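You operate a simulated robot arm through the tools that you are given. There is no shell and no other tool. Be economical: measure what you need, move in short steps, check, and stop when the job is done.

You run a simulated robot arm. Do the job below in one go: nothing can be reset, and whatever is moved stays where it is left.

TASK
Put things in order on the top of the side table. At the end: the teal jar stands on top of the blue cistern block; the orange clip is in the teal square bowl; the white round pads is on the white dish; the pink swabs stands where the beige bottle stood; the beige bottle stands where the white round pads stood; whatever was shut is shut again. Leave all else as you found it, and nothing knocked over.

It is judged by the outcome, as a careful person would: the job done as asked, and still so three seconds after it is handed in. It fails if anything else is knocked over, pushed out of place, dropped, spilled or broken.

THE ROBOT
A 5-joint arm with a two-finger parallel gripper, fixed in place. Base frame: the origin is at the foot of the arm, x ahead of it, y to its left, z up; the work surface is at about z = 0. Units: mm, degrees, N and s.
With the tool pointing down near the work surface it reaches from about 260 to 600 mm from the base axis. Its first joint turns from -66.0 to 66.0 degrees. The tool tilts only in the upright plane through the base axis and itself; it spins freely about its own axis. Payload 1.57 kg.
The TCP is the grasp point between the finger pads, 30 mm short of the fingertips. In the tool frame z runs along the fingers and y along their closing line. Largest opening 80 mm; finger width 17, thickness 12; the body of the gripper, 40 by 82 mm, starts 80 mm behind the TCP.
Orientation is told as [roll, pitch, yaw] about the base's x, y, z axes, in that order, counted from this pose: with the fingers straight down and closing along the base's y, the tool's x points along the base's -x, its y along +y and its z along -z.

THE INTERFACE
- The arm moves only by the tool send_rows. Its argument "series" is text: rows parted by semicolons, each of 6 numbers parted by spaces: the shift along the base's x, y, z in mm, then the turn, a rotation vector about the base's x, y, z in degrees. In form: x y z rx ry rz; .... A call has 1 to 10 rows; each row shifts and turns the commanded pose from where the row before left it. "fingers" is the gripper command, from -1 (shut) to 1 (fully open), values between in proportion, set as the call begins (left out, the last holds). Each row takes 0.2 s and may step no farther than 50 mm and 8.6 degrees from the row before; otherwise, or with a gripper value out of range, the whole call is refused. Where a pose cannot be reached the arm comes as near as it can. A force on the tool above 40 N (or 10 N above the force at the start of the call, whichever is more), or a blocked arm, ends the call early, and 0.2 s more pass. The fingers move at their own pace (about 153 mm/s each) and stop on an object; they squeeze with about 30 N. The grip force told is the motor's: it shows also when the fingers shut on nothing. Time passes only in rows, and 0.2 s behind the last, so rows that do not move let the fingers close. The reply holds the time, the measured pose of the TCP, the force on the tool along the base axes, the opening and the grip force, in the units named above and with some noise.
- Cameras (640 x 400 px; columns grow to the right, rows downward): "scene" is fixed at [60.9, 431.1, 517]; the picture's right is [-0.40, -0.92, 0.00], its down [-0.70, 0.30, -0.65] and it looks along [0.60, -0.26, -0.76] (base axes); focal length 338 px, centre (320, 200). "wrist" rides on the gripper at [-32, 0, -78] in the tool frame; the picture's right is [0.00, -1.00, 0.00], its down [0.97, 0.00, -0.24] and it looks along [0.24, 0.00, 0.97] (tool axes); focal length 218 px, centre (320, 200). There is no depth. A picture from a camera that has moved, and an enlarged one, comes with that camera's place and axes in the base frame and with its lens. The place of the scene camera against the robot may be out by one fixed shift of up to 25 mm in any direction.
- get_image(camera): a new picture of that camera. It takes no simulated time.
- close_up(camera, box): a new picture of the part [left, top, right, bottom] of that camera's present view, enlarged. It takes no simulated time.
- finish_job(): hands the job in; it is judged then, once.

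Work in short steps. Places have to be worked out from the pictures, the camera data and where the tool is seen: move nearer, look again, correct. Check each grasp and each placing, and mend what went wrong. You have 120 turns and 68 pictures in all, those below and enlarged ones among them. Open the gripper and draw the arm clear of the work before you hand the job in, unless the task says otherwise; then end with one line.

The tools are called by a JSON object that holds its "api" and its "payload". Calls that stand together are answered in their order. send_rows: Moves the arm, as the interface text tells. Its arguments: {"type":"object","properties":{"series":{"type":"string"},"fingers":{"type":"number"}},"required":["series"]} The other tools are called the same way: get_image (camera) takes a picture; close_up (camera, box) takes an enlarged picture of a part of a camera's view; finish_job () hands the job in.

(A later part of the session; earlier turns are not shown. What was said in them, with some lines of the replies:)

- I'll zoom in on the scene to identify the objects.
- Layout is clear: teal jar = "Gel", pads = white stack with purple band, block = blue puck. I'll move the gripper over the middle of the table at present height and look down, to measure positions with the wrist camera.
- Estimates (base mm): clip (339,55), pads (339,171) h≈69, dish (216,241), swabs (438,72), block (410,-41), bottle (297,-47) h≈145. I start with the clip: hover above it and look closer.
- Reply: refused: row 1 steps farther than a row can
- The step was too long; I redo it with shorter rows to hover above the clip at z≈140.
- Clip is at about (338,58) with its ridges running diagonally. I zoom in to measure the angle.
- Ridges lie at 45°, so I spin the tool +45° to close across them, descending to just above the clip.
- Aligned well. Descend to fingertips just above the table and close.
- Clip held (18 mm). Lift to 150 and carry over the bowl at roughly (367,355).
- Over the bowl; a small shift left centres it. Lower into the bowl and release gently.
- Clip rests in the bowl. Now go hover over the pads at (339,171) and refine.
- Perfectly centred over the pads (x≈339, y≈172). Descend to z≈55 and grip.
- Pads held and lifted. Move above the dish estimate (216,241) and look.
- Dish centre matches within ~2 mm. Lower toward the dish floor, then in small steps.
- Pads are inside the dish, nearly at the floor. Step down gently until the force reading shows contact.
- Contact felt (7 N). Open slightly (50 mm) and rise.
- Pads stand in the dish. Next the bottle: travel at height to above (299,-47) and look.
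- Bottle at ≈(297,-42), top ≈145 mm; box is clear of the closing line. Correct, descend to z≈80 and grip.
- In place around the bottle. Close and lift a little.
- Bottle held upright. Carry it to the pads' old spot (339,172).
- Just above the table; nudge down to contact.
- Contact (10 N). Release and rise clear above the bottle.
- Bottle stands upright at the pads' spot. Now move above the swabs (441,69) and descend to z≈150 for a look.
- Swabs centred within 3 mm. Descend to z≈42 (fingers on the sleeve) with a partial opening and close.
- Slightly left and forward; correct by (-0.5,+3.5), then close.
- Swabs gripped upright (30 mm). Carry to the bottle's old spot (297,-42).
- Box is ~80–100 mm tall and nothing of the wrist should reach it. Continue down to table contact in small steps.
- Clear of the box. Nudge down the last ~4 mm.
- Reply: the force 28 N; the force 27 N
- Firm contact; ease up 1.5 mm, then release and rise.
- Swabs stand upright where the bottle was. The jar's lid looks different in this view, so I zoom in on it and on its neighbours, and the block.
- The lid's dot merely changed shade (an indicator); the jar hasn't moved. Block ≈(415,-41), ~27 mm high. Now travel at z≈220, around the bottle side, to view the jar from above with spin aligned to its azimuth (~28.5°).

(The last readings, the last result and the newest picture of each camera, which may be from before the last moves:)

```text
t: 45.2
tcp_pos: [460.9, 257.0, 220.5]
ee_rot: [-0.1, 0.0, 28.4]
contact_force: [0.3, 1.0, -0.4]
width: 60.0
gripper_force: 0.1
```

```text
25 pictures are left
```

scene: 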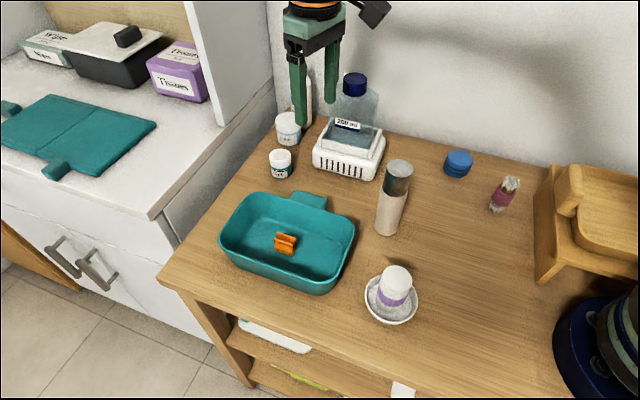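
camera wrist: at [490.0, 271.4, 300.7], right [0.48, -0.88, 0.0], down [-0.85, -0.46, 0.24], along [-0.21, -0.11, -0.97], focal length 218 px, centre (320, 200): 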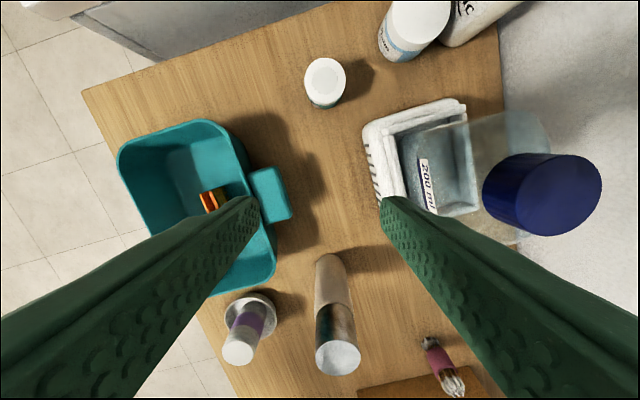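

Jar ≈(554,301), r≈630, h≈45 — beyond straight-down reach, so I'll tilt the tool 20° outward in the radial plane, and approach it at height.

{"api": "send_rows", "payload": {"series": "0 0 0 3.18 -5.86 0;0 0 0 3.18 -5.86 0;0 0 0 3.18 -5.86 0;20 10 -30 0 0 0;30 15 -30 0 0 0;30 15 -30 0 0 0;0 0 0 0 0 0"}}

{"api": "get_image", "payload": {"camera": "wrist"}}

```text
t: 46.8
tcp_pos: [540.5, 295.8, 130.9]
ee_rot: [0.1, -20.0, 28.5]
contact_force: [-0.2, 0.6, -0.4]
width: 59.9
gripper_force: 0.0
```

```text
24 pictures are left
camera wrist: at [544.6, 297.6, 216.1], right [0.48, -0.88, 0.0], down [-0.87, -0.47, -0.11], along [0.09, 0.05, -0.99], focal length 218 px, centre (320, 200)
```

wrist: 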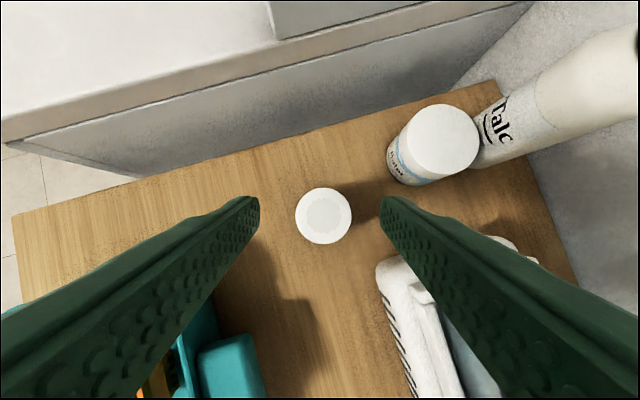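

Tilted pose reached. Jar now measured at ≈(552,298.5). Move above it and check at z≈85.

{"api": "send_rows", "payload": {"series": "12 2 -15 0 0 0;0 0 -30 0 0 0;0 0 0 0 0 0"}}

{"api": "get_image", "payload": {"camera": "wrist"}}

```text
t: 47.6
tcp_pos: [552.2, 298.4, 85.7]
ee_rot: [0.0, -20.0, 28.6]
contact_force: [-0.2, 0.2, 1.0]
width: 59.7
gripper_force: 0.0
```

```text
23 pictures are left
camera wrist: at [556.5, 299.5, 170.3], right [0.48, -0.88, 0.0], down [-0.87, -0.47, -0.11], along [0.09, 0.05, -0.99], focal length 218 px, centre (320, 200)
```

wrist: 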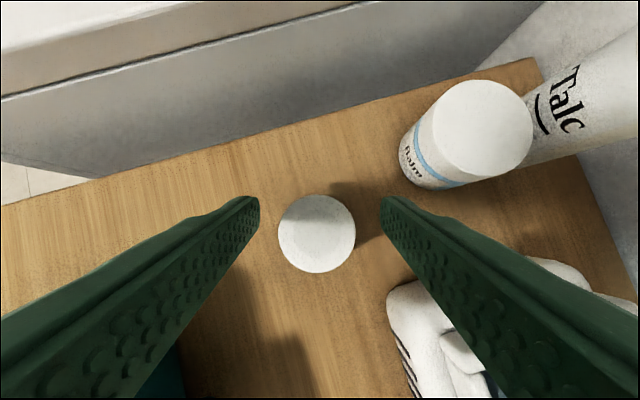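

Aligned to ~2 mm. Descend vertically to z≈37 and close.

{"api": "send_rows", "payload": {"series": "-1 1 -20 0 0 0;0 0 -20 0 0 0;0 0 -8 0 0 0;0 0 0 0 0 0"}}

{"api": "send_rows", "payload": {"series": "0 0 0 0 0 0;0 0 0 0 0 0;0 0 0 0 0 0", "fingers": -1}}

{"api": "close_up", "payload": {"camera": "scene", "box": [230, 80, 390, 180]}}

```text
t: 48.6
tcp_pos: [551.2, 298.2, 37.1]
ee_rot: [0.0, -20.0, 28.5]
contact_force: [0.7, 0.1, 0.0]
width: 59.9
gripper_force: 0.1
```

```text
t: 49.4
tcp_pos: [550.0, 297.5, 36.4]
ee_rot: [-0.1, -20.0, 28.5]
contact_force: [-0.1, 0.3, -0.3]
width: 42.9
gripper_force: 29.4
```

```text
4.00 times, centred on (310, 130) of scene
camera zoom: at [60.9, 431.1, 517.0], right [-0.4, -0.92, 0.0], down [-0.7, 0.3, -0.65], along [0.6, -0.26, -0.76], focal length 1354 px, centre (360, 480)
```

zoom: 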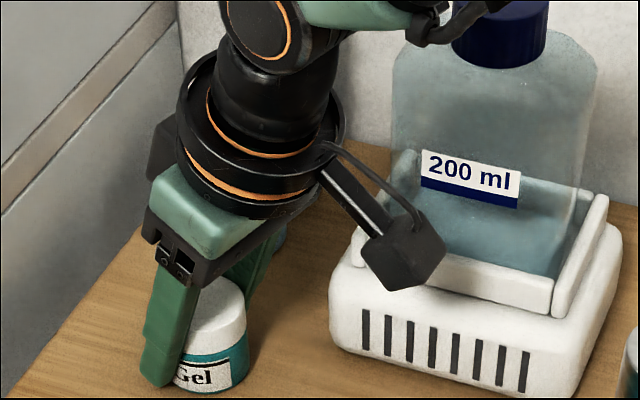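

Jar gripped (43 mm). Lift straight, then retract inward while keeping the tilt radial.

{"api": "send_rows", "payload": {"series": "0 0 15 0 0 0;0 0 40 0 0 0;0 0 40 0 0 0;-15 -8 40 0 0 0;-20 -11 35 0 0 0;-20 -11 10 0 0 0;0 0 0 0 0 0"}}

{"api": "get_image", "payload": {"camera": "scene"}}

```text
t: 51.0
tcp_pos: [493.1, 267.9, 216.0]
ee_rot: [0.0, -20.0, 28.5]
contact_force: [0.5, 0.2, -1.0]
width: 42.9
gripper_force: 29.7
```

```text
21 pictures are left
```

scene: 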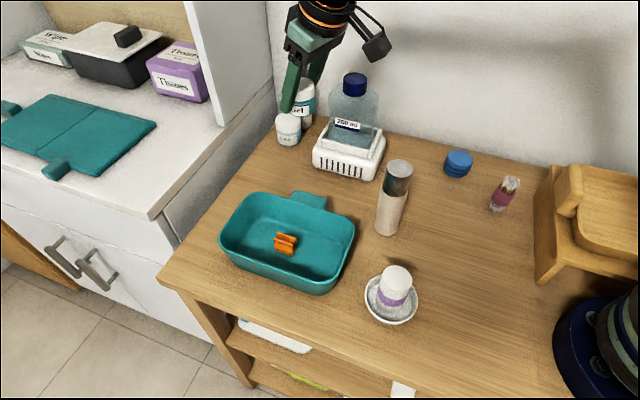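

Jar rides clear. Retract to r=440 then swing the arc to the block's azimuth (-5.6°), turning the tool with it.

{"api": "send_rows", "payload": {"series": "-36.4 -19.8 0 0 0 0;-36.4 -19.8 0 0 0 0;-36.5 -19.9 0 0 0 0;18.9 -39.4 0 0 0 -5.683;14.9 -41 0 0 0 -5.683;10.7 -42.3 0 0 0 -5.683;6.6 -43.1 0 0 0 -5.683;2.2 -43.6 0 0 0 -5.683;-2.1 -43.5 0 0 0 -5.685;0 0 0 0 0 0"}}

{"api": "get_image", "payload": {"camera": "wrist"}}

{"api": "get_image", "payload": {"camera": "scene"}}

```text
t: 53.2
tcp_pos: [437.1, -45.7, 217.9]
ee_rot: [-0.2, -20.0, -5.6]
contact_force: [-0.3, 1.1, -0.9]
width: 42.9
gripper_force: 29.9
```

```text
20 pictures are left
camera wrist: at [442.1, -45.9, 303.0], right [-0.1, -1.0, 0.0], down [-0.99, 0.1, -0.11], along [0.11, -0.01, -0.99], focal length 218 px, centre (320, 200)
```

wrist: 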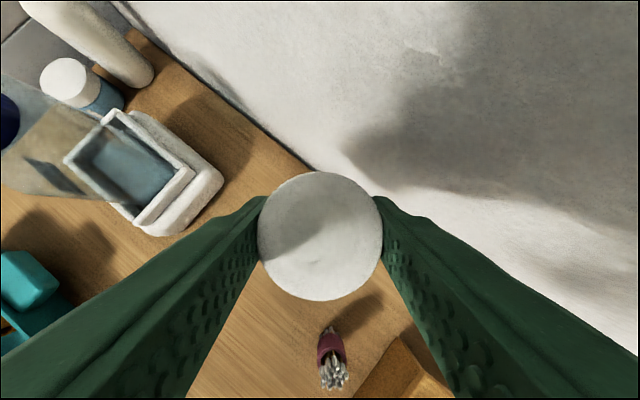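

```text
19 pictures are left
```

scene: 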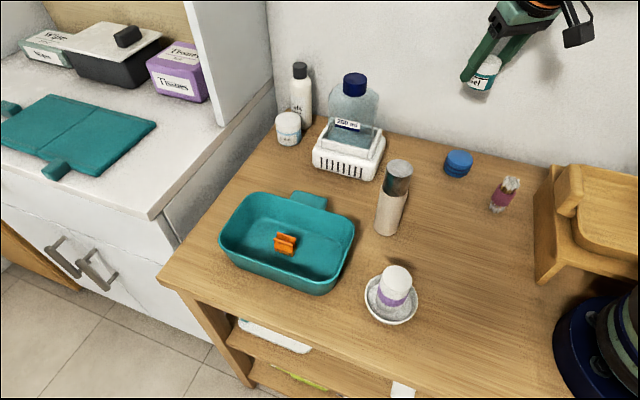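

Block triangulated from five views at ≈(412,-41), h≈30. Move above it and lower to leave ~20 mm gap, then check visually.

{"api": "send_rows", "payload": {"series": "-13 0.8 -35 0 0 0;-13 0.8 -40 0 0 0;0 0 -40 0 0 0;0 0 -12 0 0 0;0 0 0 0 0 0"}}

{"api": "close_up", "payload": {"camera": "scene", "box": [390, 90, 550, 190]}}

{"api": "get_image", "payload": {"camera": "wrist"}}

```text
t: 54.4
tcp_pos: [410.9, -43.7, 90.2]
ee_rot: [-0.1, -20.0, -5.6]
contact_force: [0.8, 1.3, -0.9]
width: 42.7
gripper_force: 29.5
```

```text
4.00 times, centred on (470, 140) of scene
camera zoom: at [60.9, 431.1, 517.0], right [-0.4, -0.92, 0.0], down [-0.7, 0.3, -0.65], along [0.6, -0.26, -0.76], focal length 1354 px, centre (-280, 440)
```

zoom: 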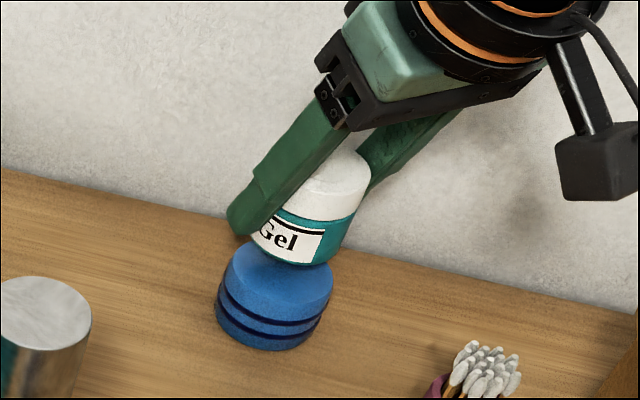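

```text
17 pictures are left
camera wrist: at [416.1, -42.8, 174.3], right [-0.1, -1.0, 0.0], down [-0.99, 0.1, -0.11], along [0.11, -0.01, -0.99], focal length 218 px, centre (320, 200)
```

wrist: 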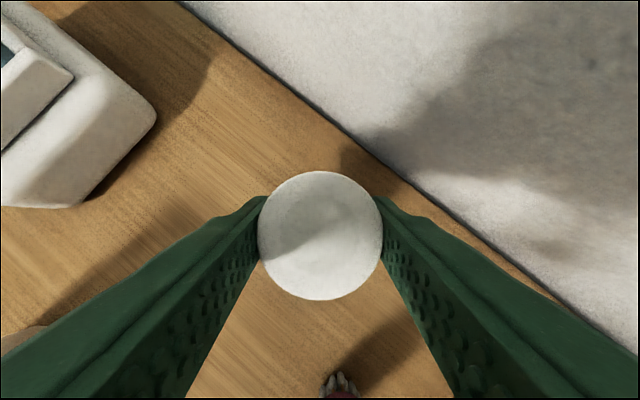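

Projecting the expected jar-over-block position gives what the picture shows (within ~1–2 mm). Lower to near contact, then in small steps.

{"api": "send_rows", "payload": {"series": "0 0 -8 0 0 0;0 0 -6 0 0 0;0 0 -3 0 0 0;0 0 0 0 0 0"}}

{"api": "send_rows", "payload": {"series": "0 0 -1.5 0 0 0;0 0 -1.5 0 0 0;0 0 0 0 0 0"}}

{"api": "close_up", "payload": {"camera": "scene", "box": [420, 120, 500, 170]}}

```text
t: 55.4
tcp_pos: [413.2, -42.8, 72.9]
ee_rot: [0.0, -20.0, -5.6]
contact_force: [-0.3, 0.3, -0.9]
width: 42.7
gripper_force: 30.1
```

```text
t: 56.2
tcp_pos: [414.8, -42.6, 70.4]
ee_rot: [-0.1, -20.4, -5.6]
contact_force: [-2.1, 2.2, 23.5]
width: 42.8
gripper_force: 30.1
```

```text
8.00 times, centred on (460, 145) of scene
camera zoom: at [60.8, 431.1, 517.0], right [-0.4, -0.92, 0.0], down [-0.7, 0.3, -0.65], along [0.6, -0.26, -0.76], focal length 2707 px, centre (-800, 640)
```

zoom: 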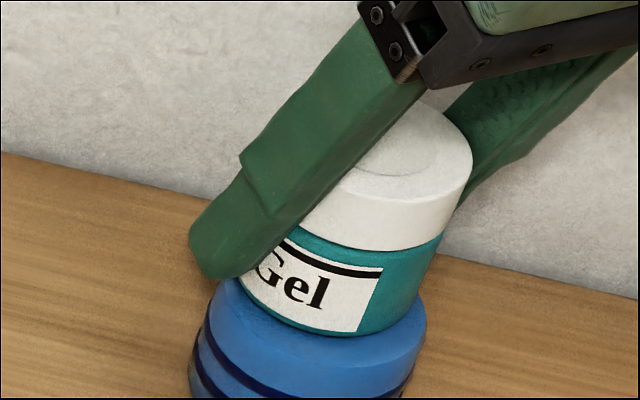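

Contact, but the jar sits ~4 mm off toward image-right. Lift 4 mm, shift (1.6, 3.7), and set down again.

{"api": "send_rows", "payload": {"series": "0 0 4 0 0 0;1.6 3.7 0 0 0 0;0 0 0 0 0 0;0 0 -2.5 0 0 0;0 0 0 0 0 0"}}

{"api": "close_up", "payload": {"camera": "scene", "box": [420, 120, 500, 170]}}

```text
t: 57.4
tcp_pos: [414.3, -39.0, 71.4]
ee_rot: [0.2, -20.1, -5.6]
contact_force: [-2.4, 0.6, 8.5]
width: 43.0
gripper_force: 30.1
```

```text
8.00 times, centred on (460, 145) of scene
camera zoom: at [60.8, 431.1, 517.0], right [-0.4, -0.92, 0.0], down [-0.7, 0.3, -0.65], along [0.6, -0.26, -0.76], focal length 2707 px, centre (-800, 640)
```

zoom: 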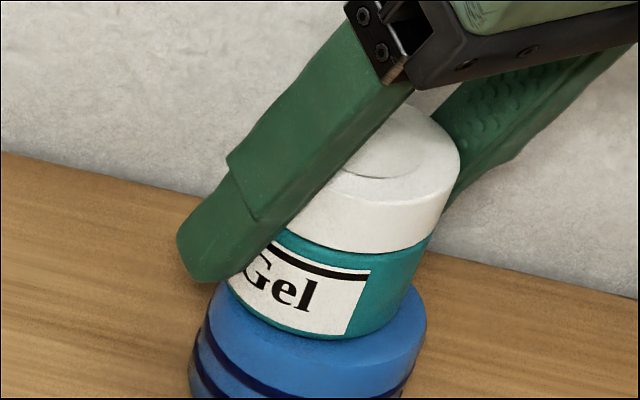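

Centred and in light contact. Release and withdraw straight along the vertical.

{"api": "send_rows", "payload": {"series": "0 0 0 0 0 0;0 0 0 0 0 0", "fingers": 0.5}}

{"api": "send_rows", "payload": {"series": "0 0 15 0 0 0;0 0 30 0 0 0;0 0 45 0 0 0;-20 0 40 0 0 0;-30 10 20 0 0 0;0 0 0 0 0 0"}}

{"api": "get_image", "payload": {"camera": "scene"}}

{"api": "get_image", "payload": {"camera": "wrist"}}

```text
t: 58.0
tcp_pos: [413.4, -39.6, 71.1]
ee_rot: [0.0, -20.1, -5.6]
contact_force: [0.4, -0.2, -0.1]
width: 60.2
gripper_force: 0.0
```

```text
t: 59.4
tcp_pos: [361.7, -29.3, 221.0]
ee_rot: [0.4, -19.9, -5.7]
contact_force: [0.4, 0.1, -0.3]
width: 59.8
gripper_force: 0.0
```

```text
14 pictures are left
```

scene: 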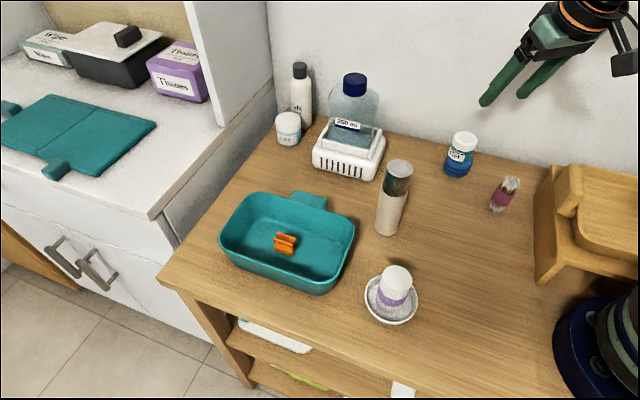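

```text
13 pictures are left
camera wrist: at [366.2, -30.7, 305.8], right [-0.1, -1.0, 0.0], down [-0.99, 0.1, -0.11], along [0.11, -0.01, -0.99], focal length 218 px, centre (320, 200)
```

wrist: 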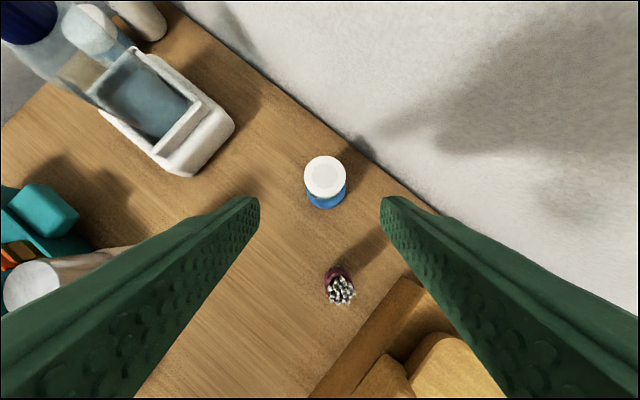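

Everything appears in place. One close check of the dish, swabs and jar.

{"api": "close_up", "payload": {"camera": "scene", "box": [350, 120, 542, 240]}}

{"api": "close_up", "payload": {"camera": "scene", "box": [310, 230, 470, 330]}}

```text
3.33 times, centred on (446, 180) of scene
camera zoom: at [60.9, 431.1, 517.0], right [-0.4, -0.92, 0.0], down [-0.7, 0.3, -0.65], along [0.6, -0.26, -0.76], focal length 1128 px, centre (-100, 267)
```

zoom: 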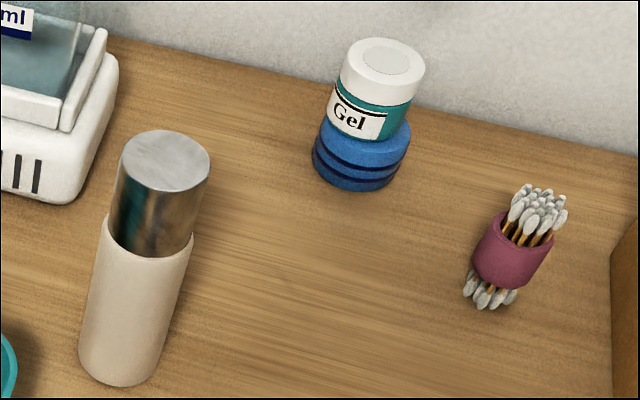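

```text
4.00 times, centred on (390, 280) of scene
camera zoom: at [60.9, 431.1, 517.0], right [-0.4, -0.92, 0.0], down [-0.7, 0.3, -0.65], along [0.6, -0.26, -0.76], focal length 1354 px, centre (40, -120)
```

zoom: 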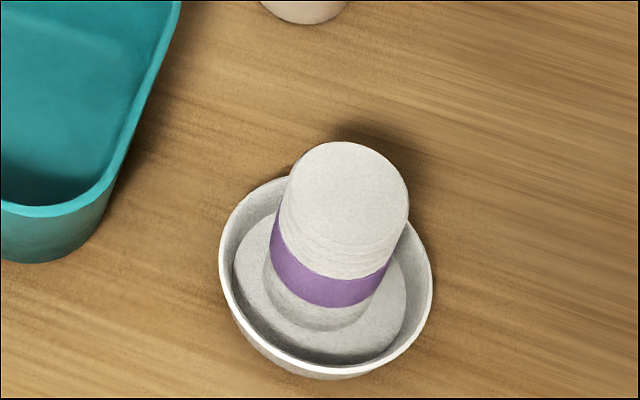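

All placings are upright and stable, and nothing was opened. I open the gripper fully, raise clear, and hand in.

{"api": "send_rows", "payload": {"series": "-10 10 20 0 0 0;0 0 0 0 0 0;0 0 0 0 0 0", "fingers": 1}}

{"api": "finish_job", "payload": {}}

```text
t: 60.2
tcp_pos: [352.9, -19.7, 240.8]
ee_rot: [0.8, -20.0, -5.6]
contact_force: [0.3, 0.3, 0.2]
width: 79.8
gripper_force: 0.1
```

```text
The job is handed in.
```

The job is handed in: the last pictures show all five items upright where you asked, nothing else moved or knocked over, and I never opened anything, so there was nothing to shut.
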